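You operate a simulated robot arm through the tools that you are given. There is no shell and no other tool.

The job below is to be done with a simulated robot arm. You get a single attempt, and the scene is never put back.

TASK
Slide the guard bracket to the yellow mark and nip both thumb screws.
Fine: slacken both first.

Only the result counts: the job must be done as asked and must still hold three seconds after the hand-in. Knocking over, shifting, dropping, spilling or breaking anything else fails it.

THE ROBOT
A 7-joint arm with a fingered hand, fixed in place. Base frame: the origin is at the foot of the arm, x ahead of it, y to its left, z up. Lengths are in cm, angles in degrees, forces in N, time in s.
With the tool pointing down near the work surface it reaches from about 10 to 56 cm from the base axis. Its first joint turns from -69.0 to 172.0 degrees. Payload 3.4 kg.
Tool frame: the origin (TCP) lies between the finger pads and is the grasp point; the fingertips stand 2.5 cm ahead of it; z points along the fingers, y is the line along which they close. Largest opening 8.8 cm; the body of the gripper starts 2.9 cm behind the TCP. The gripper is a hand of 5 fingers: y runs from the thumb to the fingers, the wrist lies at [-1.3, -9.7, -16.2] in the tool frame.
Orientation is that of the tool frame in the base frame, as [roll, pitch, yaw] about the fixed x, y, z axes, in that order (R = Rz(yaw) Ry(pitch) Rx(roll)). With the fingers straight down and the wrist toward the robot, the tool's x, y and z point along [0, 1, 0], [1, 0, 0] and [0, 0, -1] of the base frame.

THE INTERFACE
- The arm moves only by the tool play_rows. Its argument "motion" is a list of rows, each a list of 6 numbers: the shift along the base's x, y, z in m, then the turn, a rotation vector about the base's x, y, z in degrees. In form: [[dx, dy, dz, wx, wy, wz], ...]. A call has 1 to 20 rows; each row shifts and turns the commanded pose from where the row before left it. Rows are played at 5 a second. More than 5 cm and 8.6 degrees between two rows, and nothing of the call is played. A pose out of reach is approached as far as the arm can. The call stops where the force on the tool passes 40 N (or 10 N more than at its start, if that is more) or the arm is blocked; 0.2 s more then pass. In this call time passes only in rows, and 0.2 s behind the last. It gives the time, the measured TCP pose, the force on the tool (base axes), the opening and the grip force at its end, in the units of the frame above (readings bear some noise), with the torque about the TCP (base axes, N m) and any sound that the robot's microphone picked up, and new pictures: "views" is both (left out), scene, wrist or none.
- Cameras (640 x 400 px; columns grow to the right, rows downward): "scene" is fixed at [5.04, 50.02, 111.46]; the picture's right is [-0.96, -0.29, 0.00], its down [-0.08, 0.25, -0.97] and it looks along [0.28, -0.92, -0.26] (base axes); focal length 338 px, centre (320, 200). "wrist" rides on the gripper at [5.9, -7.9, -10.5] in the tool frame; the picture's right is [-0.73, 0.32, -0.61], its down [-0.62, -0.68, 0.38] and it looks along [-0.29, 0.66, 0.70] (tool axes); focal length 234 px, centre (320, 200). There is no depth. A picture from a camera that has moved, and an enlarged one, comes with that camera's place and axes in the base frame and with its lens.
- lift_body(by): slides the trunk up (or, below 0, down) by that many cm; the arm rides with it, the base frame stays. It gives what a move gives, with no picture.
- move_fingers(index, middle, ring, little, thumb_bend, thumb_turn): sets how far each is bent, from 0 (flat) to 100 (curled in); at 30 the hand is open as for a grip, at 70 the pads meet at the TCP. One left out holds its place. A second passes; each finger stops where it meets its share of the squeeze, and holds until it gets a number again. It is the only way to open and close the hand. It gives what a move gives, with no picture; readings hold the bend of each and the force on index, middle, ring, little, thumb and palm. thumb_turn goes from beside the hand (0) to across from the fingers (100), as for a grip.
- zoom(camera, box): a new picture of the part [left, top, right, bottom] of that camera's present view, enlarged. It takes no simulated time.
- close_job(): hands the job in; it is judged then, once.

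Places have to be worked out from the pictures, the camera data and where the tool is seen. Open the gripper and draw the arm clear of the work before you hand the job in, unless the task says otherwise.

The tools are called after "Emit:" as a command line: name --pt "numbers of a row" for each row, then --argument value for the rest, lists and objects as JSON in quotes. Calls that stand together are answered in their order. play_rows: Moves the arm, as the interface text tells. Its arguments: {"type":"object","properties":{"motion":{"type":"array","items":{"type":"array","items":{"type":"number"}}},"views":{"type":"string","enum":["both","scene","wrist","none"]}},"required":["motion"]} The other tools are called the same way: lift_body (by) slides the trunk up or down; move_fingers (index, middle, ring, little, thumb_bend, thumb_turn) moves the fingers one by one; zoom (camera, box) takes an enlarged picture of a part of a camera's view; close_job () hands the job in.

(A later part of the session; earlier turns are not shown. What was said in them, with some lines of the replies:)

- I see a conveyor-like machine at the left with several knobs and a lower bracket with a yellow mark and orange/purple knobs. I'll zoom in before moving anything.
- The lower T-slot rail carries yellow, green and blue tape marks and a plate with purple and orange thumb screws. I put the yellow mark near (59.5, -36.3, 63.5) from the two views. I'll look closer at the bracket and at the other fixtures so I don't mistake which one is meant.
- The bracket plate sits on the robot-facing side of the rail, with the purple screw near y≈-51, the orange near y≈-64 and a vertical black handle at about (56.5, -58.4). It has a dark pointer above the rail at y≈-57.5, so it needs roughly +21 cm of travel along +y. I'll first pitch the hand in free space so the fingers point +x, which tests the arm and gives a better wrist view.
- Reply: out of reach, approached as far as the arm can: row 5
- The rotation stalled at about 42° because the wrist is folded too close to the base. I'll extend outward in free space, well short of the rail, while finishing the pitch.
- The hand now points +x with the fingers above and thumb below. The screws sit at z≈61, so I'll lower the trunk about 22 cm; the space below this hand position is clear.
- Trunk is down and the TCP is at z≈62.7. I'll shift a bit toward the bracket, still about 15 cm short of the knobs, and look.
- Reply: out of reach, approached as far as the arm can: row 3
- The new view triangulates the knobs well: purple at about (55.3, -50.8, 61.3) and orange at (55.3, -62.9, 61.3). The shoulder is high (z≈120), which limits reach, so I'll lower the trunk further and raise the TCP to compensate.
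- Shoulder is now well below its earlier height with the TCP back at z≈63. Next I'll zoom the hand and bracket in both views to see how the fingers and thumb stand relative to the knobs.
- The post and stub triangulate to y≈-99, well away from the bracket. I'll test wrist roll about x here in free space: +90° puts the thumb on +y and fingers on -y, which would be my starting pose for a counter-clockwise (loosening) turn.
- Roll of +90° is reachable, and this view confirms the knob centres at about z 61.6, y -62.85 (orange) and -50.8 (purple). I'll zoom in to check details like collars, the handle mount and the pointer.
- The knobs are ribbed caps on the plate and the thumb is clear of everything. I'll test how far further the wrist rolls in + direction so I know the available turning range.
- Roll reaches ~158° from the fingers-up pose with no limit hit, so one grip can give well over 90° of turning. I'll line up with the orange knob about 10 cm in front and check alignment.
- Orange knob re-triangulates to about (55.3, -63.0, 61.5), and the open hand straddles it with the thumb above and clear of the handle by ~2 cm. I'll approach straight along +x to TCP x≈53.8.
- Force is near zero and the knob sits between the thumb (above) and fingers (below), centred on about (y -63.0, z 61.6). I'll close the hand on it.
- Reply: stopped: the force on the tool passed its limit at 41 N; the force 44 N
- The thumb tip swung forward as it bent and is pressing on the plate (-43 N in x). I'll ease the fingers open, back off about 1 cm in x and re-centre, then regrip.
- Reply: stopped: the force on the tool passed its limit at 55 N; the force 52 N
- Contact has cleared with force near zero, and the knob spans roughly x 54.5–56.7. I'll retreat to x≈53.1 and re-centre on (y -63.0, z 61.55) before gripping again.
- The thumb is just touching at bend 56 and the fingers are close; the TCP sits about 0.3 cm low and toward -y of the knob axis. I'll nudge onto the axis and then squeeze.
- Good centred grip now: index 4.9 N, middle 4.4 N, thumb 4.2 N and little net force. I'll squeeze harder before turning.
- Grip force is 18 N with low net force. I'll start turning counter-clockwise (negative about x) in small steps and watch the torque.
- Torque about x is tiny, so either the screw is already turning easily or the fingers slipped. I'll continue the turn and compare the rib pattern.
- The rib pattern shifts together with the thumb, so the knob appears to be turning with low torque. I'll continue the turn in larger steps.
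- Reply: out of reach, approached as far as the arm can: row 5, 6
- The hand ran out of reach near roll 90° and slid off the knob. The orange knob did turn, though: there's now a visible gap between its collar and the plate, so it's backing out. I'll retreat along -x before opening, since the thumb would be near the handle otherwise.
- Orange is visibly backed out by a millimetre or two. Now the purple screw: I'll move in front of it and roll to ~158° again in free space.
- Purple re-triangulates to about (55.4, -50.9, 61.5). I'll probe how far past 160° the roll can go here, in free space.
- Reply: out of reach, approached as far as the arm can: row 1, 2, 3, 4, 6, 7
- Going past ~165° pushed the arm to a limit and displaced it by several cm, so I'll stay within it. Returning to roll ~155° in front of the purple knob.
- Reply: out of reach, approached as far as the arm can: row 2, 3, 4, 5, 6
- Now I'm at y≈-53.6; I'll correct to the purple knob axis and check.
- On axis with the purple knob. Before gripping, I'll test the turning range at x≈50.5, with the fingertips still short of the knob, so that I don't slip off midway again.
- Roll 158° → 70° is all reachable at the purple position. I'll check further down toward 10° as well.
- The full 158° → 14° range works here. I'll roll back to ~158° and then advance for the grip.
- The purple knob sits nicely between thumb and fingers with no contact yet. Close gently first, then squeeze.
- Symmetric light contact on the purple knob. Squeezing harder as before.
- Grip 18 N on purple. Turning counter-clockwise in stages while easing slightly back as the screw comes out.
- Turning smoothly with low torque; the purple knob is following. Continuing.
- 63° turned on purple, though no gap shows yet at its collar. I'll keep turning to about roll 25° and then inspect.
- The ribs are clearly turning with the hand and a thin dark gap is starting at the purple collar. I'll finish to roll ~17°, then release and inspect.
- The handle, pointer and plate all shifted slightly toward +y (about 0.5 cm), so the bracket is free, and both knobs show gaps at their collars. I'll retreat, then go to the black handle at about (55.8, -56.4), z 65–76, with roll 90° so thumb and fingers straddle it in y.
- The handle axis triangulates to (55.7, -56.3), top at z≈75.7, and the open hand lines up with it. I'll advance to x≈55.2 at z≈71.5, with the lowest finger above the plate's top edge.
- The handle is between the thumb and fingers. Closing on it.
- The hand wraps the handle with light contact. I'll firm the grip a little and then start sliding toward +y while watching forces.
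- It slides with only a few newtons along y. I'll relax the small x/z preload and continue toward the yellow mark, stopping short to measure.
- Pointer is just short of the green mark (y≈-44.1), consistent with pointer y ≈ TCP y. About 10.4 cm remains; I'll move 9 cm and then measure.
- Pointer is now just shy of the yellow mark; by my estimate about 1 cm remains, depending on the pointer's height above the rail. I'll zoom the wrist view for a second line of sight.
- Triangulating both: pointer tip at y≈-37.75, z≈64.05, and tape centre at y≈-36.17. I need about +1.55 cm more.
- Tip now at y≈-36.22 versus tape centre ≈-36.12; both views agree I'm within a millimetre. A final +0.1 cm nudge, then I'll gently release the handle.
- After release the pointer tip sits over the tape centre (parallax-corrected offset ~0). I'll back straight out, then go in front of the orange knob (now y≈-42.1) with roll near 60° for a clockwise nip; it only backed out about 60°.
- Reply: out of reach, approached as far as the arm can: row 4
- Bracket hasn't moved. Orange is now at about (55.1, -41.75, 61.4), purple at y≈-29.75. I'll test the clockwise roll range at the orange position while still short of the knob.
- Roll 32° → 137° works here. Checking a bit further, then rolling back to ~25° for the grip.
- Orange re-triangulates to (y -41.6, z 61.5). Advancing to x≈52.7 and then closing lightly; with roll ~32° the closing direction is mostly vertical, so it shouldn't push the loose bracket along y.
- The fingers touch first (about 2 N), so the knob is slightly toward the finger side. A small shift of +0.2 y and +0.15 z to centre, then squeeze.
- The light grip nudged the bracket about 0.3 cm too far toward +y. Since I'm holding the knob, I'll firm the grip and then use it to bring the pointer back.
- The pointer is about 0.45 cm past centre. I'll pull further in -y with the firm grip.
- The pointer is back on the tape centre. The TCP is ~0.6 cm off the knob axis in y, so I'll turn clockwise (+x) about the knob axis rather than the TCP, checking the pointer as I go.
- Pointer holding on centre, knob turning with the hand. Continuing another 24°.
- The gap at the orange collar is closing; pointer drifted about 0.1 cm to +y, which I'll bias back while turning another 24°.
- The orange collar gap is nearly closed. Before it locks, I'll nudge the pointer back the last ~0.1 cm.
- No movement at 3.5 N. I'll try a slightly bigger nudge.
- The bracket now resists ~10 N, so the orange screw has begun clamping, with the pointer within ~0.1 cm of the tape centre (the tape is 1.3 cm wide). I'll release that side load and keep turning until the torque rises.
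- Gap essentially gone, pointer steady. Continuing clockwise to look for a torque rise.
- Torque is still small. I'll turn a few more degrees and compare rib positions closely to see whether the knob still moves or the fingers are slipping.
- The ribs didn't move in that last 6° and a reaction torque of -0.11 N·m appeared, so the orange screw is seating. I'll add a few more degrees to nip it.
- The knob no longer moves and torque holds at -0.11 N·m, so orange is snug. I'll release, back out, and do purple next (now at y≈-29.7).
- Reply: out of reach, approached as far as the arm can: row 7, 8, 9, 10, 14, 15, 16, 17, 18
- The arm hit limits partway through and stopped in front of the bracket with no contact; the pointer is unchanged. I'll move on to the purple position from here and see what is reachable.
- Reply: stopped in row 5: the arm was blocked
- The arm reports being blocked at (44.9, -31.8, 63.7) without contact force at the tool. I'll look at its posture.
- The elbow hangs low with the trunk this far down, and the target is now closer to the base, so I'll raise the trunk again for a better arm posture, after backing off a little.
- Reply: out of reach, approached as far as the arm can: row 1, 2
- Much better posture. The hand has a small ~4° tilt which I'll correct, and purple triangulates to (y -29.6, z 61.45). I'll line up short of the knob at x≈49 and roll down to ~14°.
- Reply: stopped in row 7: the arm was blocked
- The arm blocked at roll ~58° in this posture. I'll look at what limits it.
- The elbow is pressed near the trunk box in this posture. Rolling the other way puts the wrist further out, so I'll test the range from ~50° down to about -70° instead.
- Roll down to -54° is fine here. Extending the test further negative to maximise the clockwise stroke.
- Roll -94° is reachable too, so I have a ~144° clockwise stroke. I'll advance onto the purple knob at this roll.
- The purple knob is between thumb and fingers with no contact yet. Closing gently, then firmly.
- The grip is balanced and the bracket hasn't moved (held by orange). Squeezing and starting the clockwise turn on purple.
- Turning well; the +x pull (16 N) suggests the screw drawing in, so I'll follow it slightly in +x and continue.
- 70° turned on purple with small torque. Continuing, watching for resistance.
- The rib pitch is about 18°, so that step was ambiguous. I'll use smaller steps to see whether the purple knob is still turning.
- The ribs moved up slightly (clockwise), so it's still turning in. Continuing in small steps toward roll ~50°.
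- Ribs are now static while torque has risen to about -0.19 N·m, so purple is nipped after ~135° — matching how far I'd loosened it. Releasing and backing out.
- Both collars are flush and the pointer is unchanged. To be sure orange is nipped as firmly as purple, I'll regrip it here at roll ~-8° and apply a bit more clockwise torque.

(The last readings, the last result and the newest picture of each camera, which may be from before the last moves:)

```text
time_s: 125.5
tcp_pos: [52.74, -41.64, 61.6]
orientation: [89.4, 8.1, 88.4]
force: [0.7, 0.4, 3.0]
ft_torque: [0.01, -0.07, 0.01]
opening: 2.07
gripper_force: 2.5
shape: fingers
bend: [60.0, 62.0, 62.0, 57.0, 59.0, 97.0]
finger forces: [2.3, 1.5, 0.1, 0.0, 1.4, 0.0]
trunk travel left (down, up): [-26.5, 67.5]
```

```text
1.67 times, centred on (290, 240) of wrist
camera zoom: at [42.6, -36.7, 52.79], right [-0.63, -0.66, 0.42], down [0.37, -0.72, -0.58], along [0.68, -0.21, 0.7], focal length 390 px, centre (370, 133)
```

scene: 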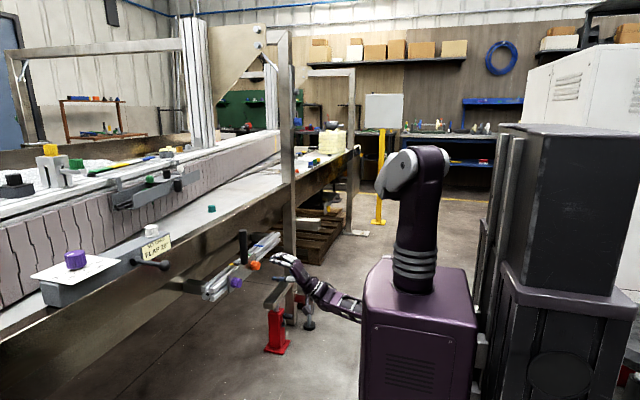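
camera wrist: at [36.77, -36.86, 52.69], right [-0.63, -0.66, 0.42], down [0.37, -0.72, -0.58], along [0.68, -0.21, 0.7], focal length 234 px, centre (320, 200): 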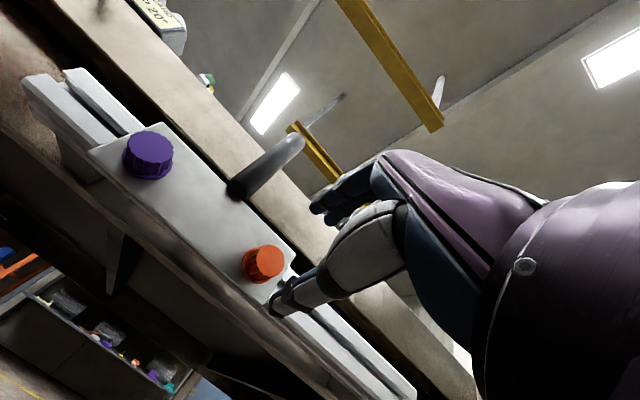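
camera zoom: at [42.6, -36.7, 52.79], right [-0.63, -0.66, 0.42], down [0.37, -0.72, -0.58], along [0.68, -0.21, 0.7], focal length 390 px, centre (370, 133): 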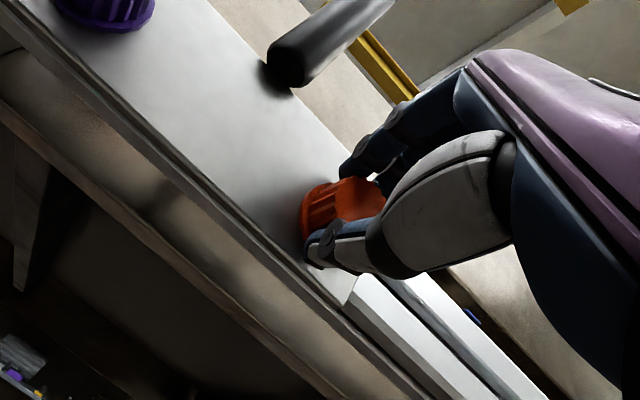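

Good symmetric contact on orange. Squeezing and turning clockwise in small steps.

Emit:
move_fingers --index 82 --middle 85 --thumb_bend 80

Emit:
zoom --camera "scene" --box '[248, 252, 272, 270]'

Emit:
play_rows --pt "0 0 0 6 0 0" --pt "0 0 0 0 0 0" --views "none"

Emit:
zoom --camera "scene" --box '[248, 252, 272, 270]'

Emit:
play_rows --pt "0 0 0 6 0 0" --pt "0 0 0 0 0 0" --views "none"

Emit:
zoom --camera "scene" --box '[248, 252, 272, 270]'

```text
time_s: 126.5
tcp_pos: [52.78, -41.65, 61.52]
orientation: [89.5, 8.0, 88.6]
force: [6.3, -1.9, 5.3]
ft_torque: [-0.06, -0.08, -0.03]
opening: 1.65
gripper_force: 16.3
shape: fingers
bend: [59.0, 63.0, 62.0, 57.0, 63.0, 97.0]
finger forces: [9.0, 11.6, 0.0, 0.0, 13.2, 0.0]
trunk travel left (down, up): [-26.5, 67.5]
```

```text
16.00 times, centred on (260, 261) of scene
camera zoom: at [5.04, 50.02, 111.46], right [-0.96, -0.29, 0.0], down [-0.08, 0.25, -0.97], along [0.28, -0.92, -0.26], focal length 5409 px, centre (1280, -776)
```

zoom: 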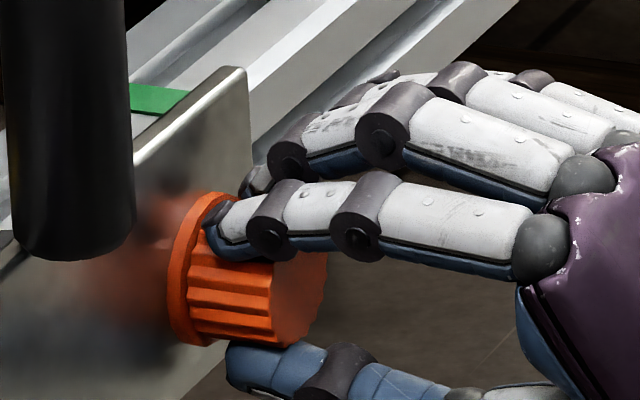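

```text
time_s: 127.1
tcp_pos: [52.76, -41.66, 61.54]
orientation: [89.6, 2.1, 88.6]
force: [5.2, 1.2, 4.9]
ft_torque: [-0.17, -0.13, -0.01]
opening: 1.65
gripper_force: 18.0
shape: fingers
bend: [59.0, 62.0, 62.0, 57.0, 63.0, 98.0]
finger forces: [9.9, 11.2, 0.0, 0.0, 14.2, 0.1]
trunk travel left (down, up): [-26.5, 67.5]
```

```text
16.00 times, centred on (260, 261) of scene
camera zoom: at [5.04, 50.02, 111.46], right [-0.96, -0.29, 0.0], down [-0.08, 0.25, -0.97], along [0.28, -0.92, -0.26], focal length 5409 px, centre (1280, -776)
```

zoom: 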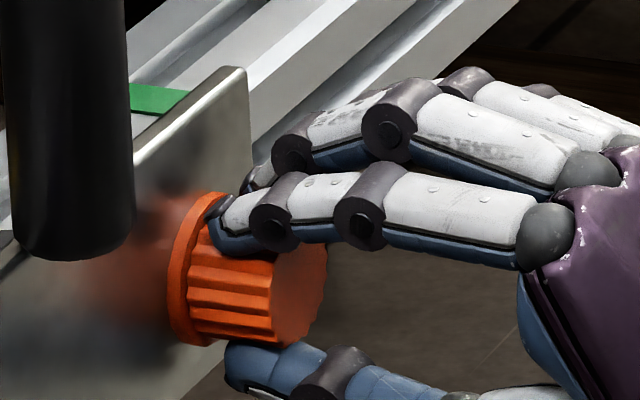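

```text
time_s: 127.7
tcp_pos: [52.69, -41.58, 61.59]
orientation: [89.8, -3.8, 88.5]
force: [4.3, -0.6, 5.0]
ft_torque: [-0.23, -0.08, 0.0]
opening: 1.69
gripper_force: 17.2
shape: fingers
bend: [59.0, 62.0, 62.0, 57.0, 63.0, 98.0]
finger forces: [9.7, 10.3, 0.0, 0.0, 14.4, 0.0]
trunk travel left (down, up): [-26.5, 67.5]
```

```text
16.00 times, centred on (260, 261) of scene
camera zoom: at [5.04, 50.02, 111.46], right [-0.96, -0.29, 0.0], down [-0.08, 0.25, -0.97], along [0.28, -0.92, -0.26], focal length 5409 px, centre (1280, -776)
```

zoom: 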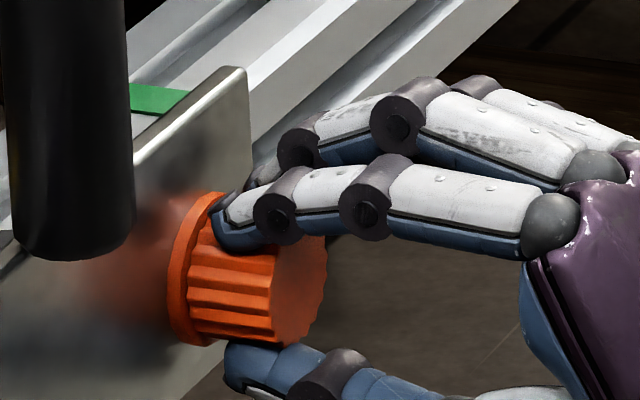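

Torque builds to -0.23 N·m with no knob rotation at all: orange is solidly nipped. Releasing and backing out, then I'll check the pointer alignment from the wrist camera.

Emit:
move_fingers --index 45 --middle 45 --ring 45 --little 45 --thumb_bend 40

Emit:
play_rows --pt "-0.02 0 0 0 0 0" --pt "-0.03 0 0 0 0 0" --pt "-0.04 0 0 0 0 0" --pt "-0.03 0 0 0 0 0" --pt "0 0.01 0.03 0 0 0" --pt "0 0.01 0.04 0 0 0" --pt "0 0.01 0.04 0 0 0" --pt "0 0.01 0.04 0 0 0" --views "both"

Emit:
zoom --camera "scene" --box '[215, 235, 295, 295]'

Emit:
zoom --camera "scene" --box '[225, 252, 249, 270]'

```text
time_s: 128.7
tcp_pos: [52.76, -41.71, 61.51]
orientation: [89.8, -3.9, 88.5]
force: [0.2, -0.3, 0.1]
ft_torque: [0.04, -0.01, -0.04]
opening: 5.76
gripper_force: 0.1
shape: fingers
bend: [45.0, 45.0, 45.0, 45.0, 40.0, 98.0]
finger forces: [0.0, 0.0, 0.0, 0.1, 0.0, 0.1]
trunk travel left (down, up): [-26.5, 67.5]
```

```text
time_s: 130.5
tcp_pos: [40.77, -37.84, 76.66]
orientation: [89.8, -3.9, 88.5]
force: [0.2, 0.1, 1.0]
ft_torque: [0.0, 0.04, 0.01]
opening: 5.75
gripper_force: 0.0
shape: fingers
bend: [45.0, 45.0, 45.0, 45.0, 40.0, 98.0]
finger forces: [0.0, 0.0, 0.1, 0.1, 0.0, 0.0]
trunk travel left (down, up): [-26.5, 67.5]
camera wrist: at [30.53, -31.0, 69.07], right [-0.63, -0.73, 0.27], down [0.37, -0.59, -0.72], along [0.68, -0.35, 0.64], focal length 234 px, centre (320, 200)
```

scene: 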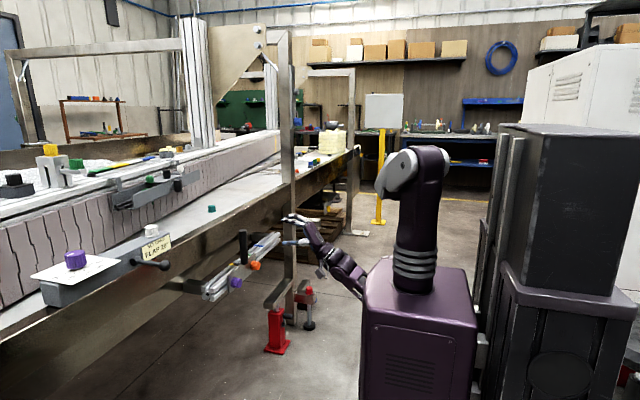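
wrist: 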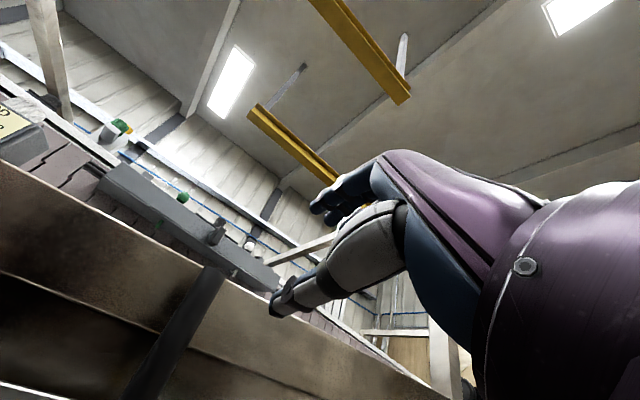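

```text
6.67 times, centred on (255, 265) of scene
camera zoom: at [5.04, 50.02, 111.46], right [-0.96, -0.29, 0.0], down [-0.08, 0.25, -0.97], along [0.28, -0.92, -0.26], focal length 2254 px, centre (753, -233)
```

zoom: 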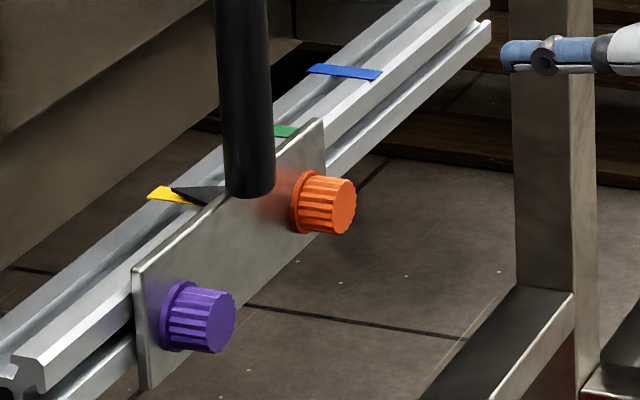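

```text
16.00 times, centred on (237, 261) of scene
camera zoom: at [5.04, 50.02, 111.46], right [-0.96, -0.29, 0.0], down [-0.08, 0.25, -0.97], along [0.28, -0.92, -0.26], focal length 5409 px, centre (1648, -776)
```

zoom: 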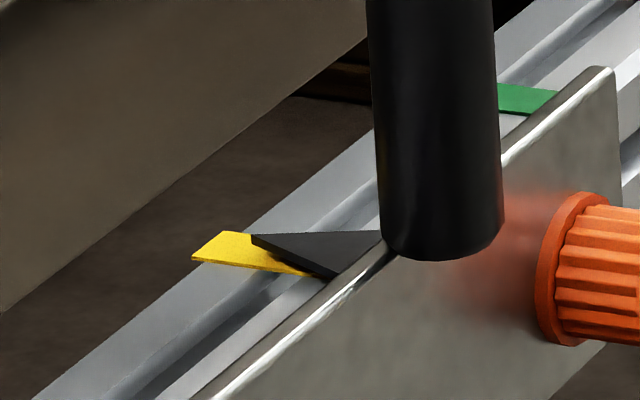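

Scene view: pointer tip within ~1 mm of where I measured perfect centring, collars flush on both knobs. I'll roll the wrist back in free space, well clear of the bracket, to get a confirming look with the wrist camera.

Emit:
play_rows --pt "-0.01 -0.01 0 8 0 0" --pt "0 -0.01 0 8 0 0" --pt "0 -0.01 0 8 0 0" --pt "0 -0.01 0 8 0 0" --pt "0 0 0 8 0 0" --pt "0 0 0 8 0 0" --pt "0 0 0 8 0 0" --pt "0 0 0 8 0 0" --pt "0 0 0 8 0 0" --pt "0 0 0 8 0 0" --pt "0 0 0 8 0 0" --views "both"

Emit:
zoom --camera "wrist" --box '[140, 240, 340, 400]'

```text
time_s: 132.9
tcp_pos: [39.88, -42.48, 76.57]
orientation: [-164.2, -88.7, -16.3]
force: [0.1, 0.3, 0.2]
ft_torque: [0.01, 0.01, -0.02]
opening: 5.77
gripper_force: 0.0
shape: fingers
bend: [45.0, 45.0, 45.0, 45.0, 40.0, 98.0]
finger forces: [0.1, 0.0, 0.0, 0.1, 0.0, 0.1]
out of reach, approached as far as the arm can: row 10, 11
trunk travel left (down, up): [-26.5, 67.5]
camera wrist: at [29.82, -34.37, 82.67], right [-0.63, -0.31, -0.71], down [0.38, 0.68, -0.63], along [0.68, -0.66, -0.31], focal length 234 px, centre (320, 200)
```

scene: 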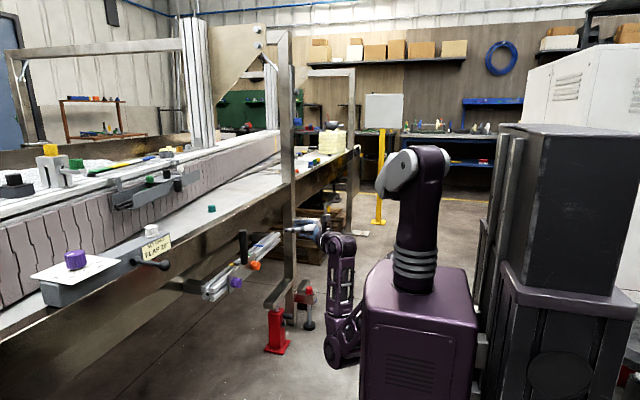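
wrist: 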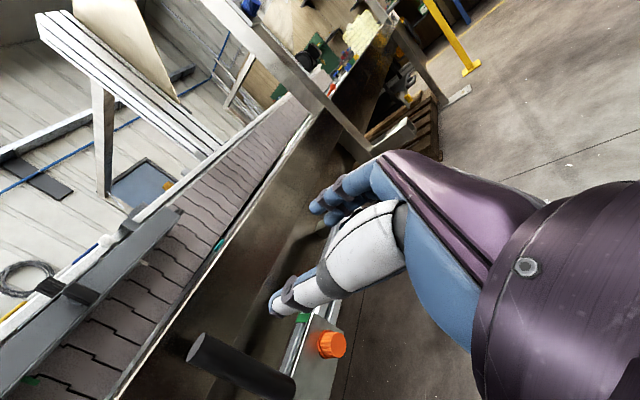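

```text
2.50 times, centred on (240, 320) of wrist
camera zoom: at [29.82, -34.37, 82.67], right [-0.63, -0.31, -0.71], down [0.38, 0.68, -0.63], along [0.68, -0.66, -0.31], focal length 585 px, centre (520, -100)
```

zoom: 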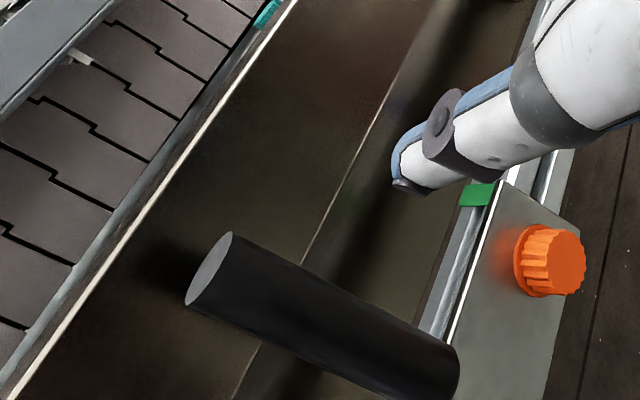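

The pointer is just outside the lower frame and would be behind the handle from straight on. I'll shift +y a few cm, still ~9 cm clear of the handle, to see it.

Emit:
play_rows --pt "0.01 0.02 0 -4 0 0" --pt "0.01 0.02 0 -4 0 0" --pt "0.01 0.02 0 0 0 0" --pt "0.0 0.01 0 0 0 0" --views "wrist"

Emit:
zoom --camera "wrist" --box '[200, 280, 360, 400]'

```text
time_s: 133.9
tcp_pos: [44.27, -35.79, 76.43]
orientation: [102.9, -83.6, 76.7]
force: [-0.4, 0.5, 0.0]
ft_torque: [0.0, -0.01, 0.01]
opening: 5.76
gripper_force: 0.1
shape: fingers
bend: [45.0, 45.0, 45.0, 45.0, 40.0, 98.0]
finger forces: [0.0, 0.1, 0.0, 0.0, 0.0, 0.0]
out of reach, approached as far as the arm can: row 1, 2, 4
trunk travel left (down, up): [-26.5, 67.5]
camera wrist: at [34.01, -27.33, 81.63], right [-0.63, -0.39, -0.67], down [0.37, 0.61, -0.7], along [0.68, -0.69, -0.23], focal length 234 px, centre (320, 200)
```

wrist: 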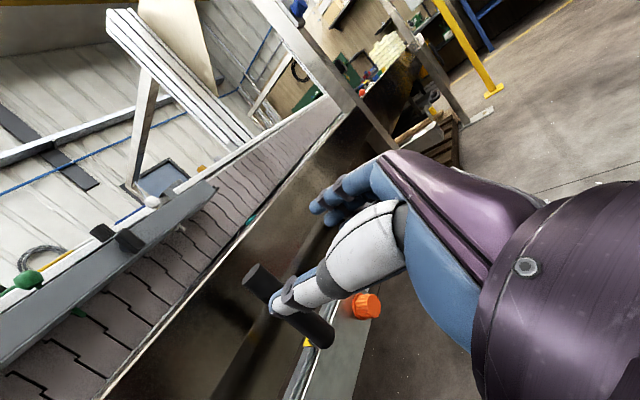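

```text
3.33 times, centred on (280, 340) of wrist
camera zoom: at [34.01, -27.33, 81.63], right [-0.63, -0.39, -0.67], down [0.37, 0.61, -0.7], along [0.68, -0.69, -0.23], focal length 781 px, centre (453, -267)
```

zoom: 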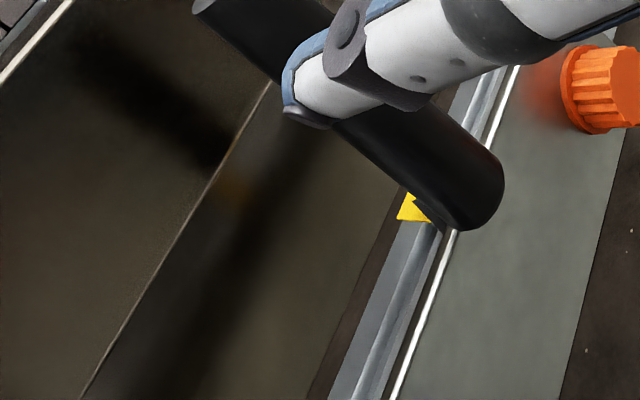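

The pointer tip is just peeking past the handle; zooming in on it.

Emit:
zoom --camera "wrist" --box '[285, 325, 325, 355]'

```text
13.33 times, centred on (305, 340) of wrist
camera zoom: at [34.01, -27.33, 81.63], right [-0.63, -0.39, -0.67], down [0.37, 0.61, -0.7], along [0.68, -0.69, -0.23], focal length 3122 px, centre (520, -1667)
```

zoom: 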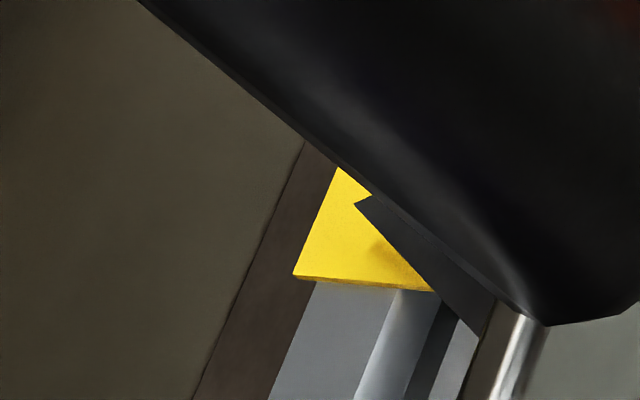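

Pointer tip sits inside the yellow tape, about 0.1 cm from its centre by all three sightlines, and both screws are seated. I'll open the hand fully and draw the arm well clear.

Emit:
move_fingers --index 30 --middle 30 --ring 30 --little 30 --thumb_bend 30

Emit:
play_rows --pt "-0.02 -0.01 0.01 0 0 0" --pt "-0.03 -0.01 0.02 -8 0 0" --pt "-0.03 -0.01 0.02 -8 0 0" --pt "-0.03 -0.01 0.02 -8 0 0" --pt "-0.02 0 0.02 -8 0 0" --pt "0 0 0 0 0 0" --views "both"

Emit:
zoom --camera "scene" --box '[195, 215, 315, 305]'

Emit:
zoom --camera "scene" --box '[225, 252, 249, 270]'

```text
time_s: 134.9
tcp_pos: [44.15, -35.91, 76.34]
orientation: [102.1, -83.7, 77.5]
force: [0.0, 0.3, 0.4]
ft_torque: [0.0, 0.01, 0.0]
opening: 8.43
gripper_force: 0.1
shape: fingers
bend: [30.0, 30.0, 30.0, 30.0, 30.0, 98.0]
finger forces: [0.1, 0.0, 0.0, 0.1, 0.0, 0.1]
trunk travel left (down, up): [-26.5, 67.5]
```

```text
time_s: 136.3
tcp_pos: [35.05, -43.66, 84.96]
orientation: [91.5, -51.7, 87.6]
force: [-0.4, -0.2, -0.8]
ft_torque: [-0.02, 0.0, 0.0]
opening: 8.42
gripper_force: 0.1
shape: fingers
bend: [30.0, 30.0, 30.0, 30.0, 30.0, 98.0]
finger forces: [0.1, 0.0, 0.0, 0.1, 0.0, 0.1]
out of reach, approached as far as the arm can: row 1, 2, 3, 4
trunk travel left (down, up): [-26.5, 67.5]
camera wrist: at [24.86, -33.6, 84.88], right [-0.63, -0.69, -0.36], down [0.37, 0.14, -0.92], along [0.68, -0.71, 0.17], focal length 234 px, centre (320, 200)
```

scene: 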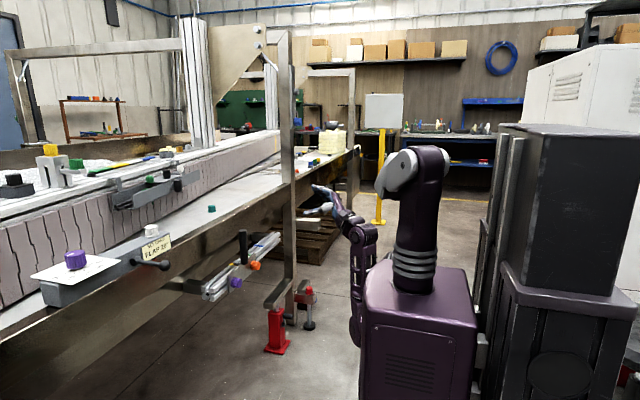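
wrist: 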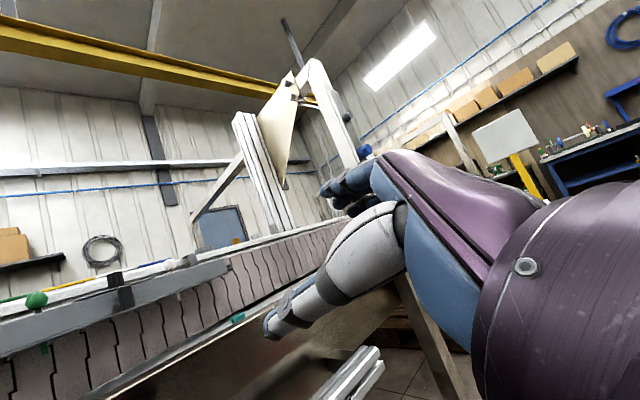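

```text
4.44 times, centred on (255, 260) of scene
camera zoom: at [5.04, 50.02, 111.46], right [-0.96, -0.29, 0.0], down [-0.08, 0.25, -0.97], along [0.28, -0.92, -0.26], focal length 1503 px, centre (609, -67)
```

zoom: 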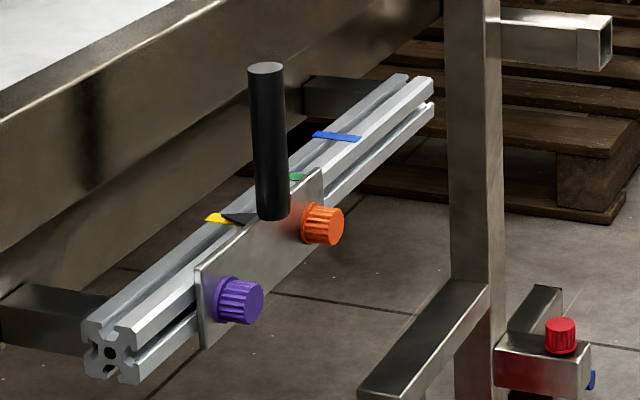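

```text
16.00 times, centred on (237, 261) of scene
camera zoom: at [5.04, 50.02, 111.46], right [-0.96, -0.29, 0.0], down [-0.08, 0.25, -0.97], along [0.28, -0.92, -0.26], focal length 5409 px, centre (1648, -776)
```

zoom: 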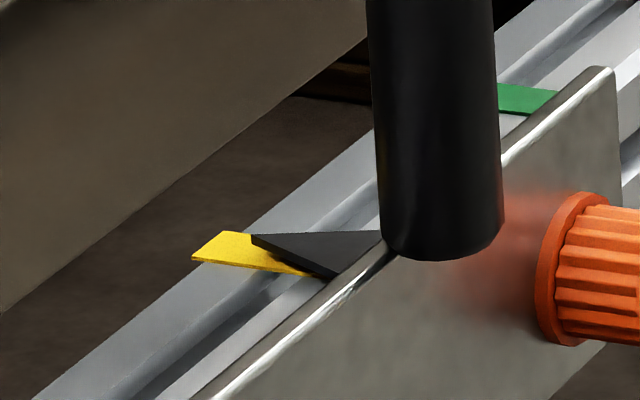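

The hand is open and ~20 cm clear, the bracket unchanged. One last close look at the purple collar before handing in.

Emit:
zoom --camera "scene" --box '[223, 262, 251, 286]'

Emit:
zoom --camera "scene" --box '[244, 252, 268, 270]'

```text
16.00 times, centred on (237, 274) of scene
camera zoom: at [5.04, 50.02, 111.46], right [-0.96, -0.29, 0.0], down [-0.08, 0.25, -0.97], along [0.28, -0.92, -0.26], focal length 5409 px, centre (1648, -984)
```

zoom: 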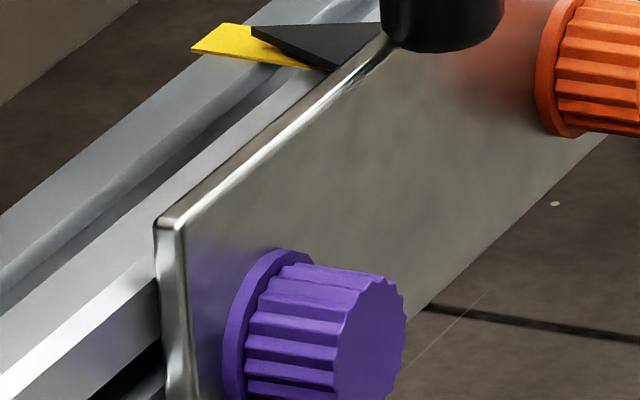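

```text
16.00 times, centred on (256, 261) of scene
camera zoom: at [5.04, 50.02, 111.46], right [-0.96, -0.29, 0.0], down [-0.08, 0.25, -0.97], along [0.28, -0.92, -0.26], focal length 5409 px, centre (1344, -776)
```

zoom: 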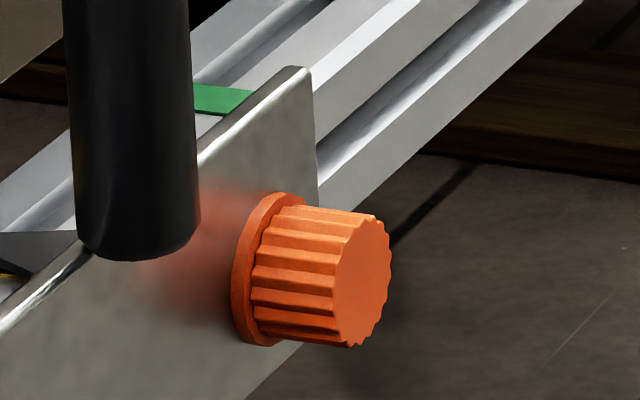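

Both screw collars are flush against the plate, the pointer sits on the yellow mark, and the hand is open and clear. Handing the job in.

Emit:
close_job

```text
The job is handed in.
```

The guard bracket is at the yellow mark and both thumb screws are nipped. I handed the job in with the hand open and the arm clear of the work; I don't have the judging result.

- **Slackening:** I backed off both screws, about 60° or more on orange and about 143° on purple, until the bracket moved freely on the rail.
- **Position:** I slid the bracket by its handle toward the yellow mark. The pointer tip is on the tape, about 0.1 cm from its centre by camera measurement. It drifted by that much while I tightened orange, and I left it there because the bracket had begun to clamp.
- **Nipping:** Orange held without turning at about 0.23 N·m and purple at about 0.19 N·m. Both collars sit flush against the plate.

I saw nothing else in the scene touched or moved.
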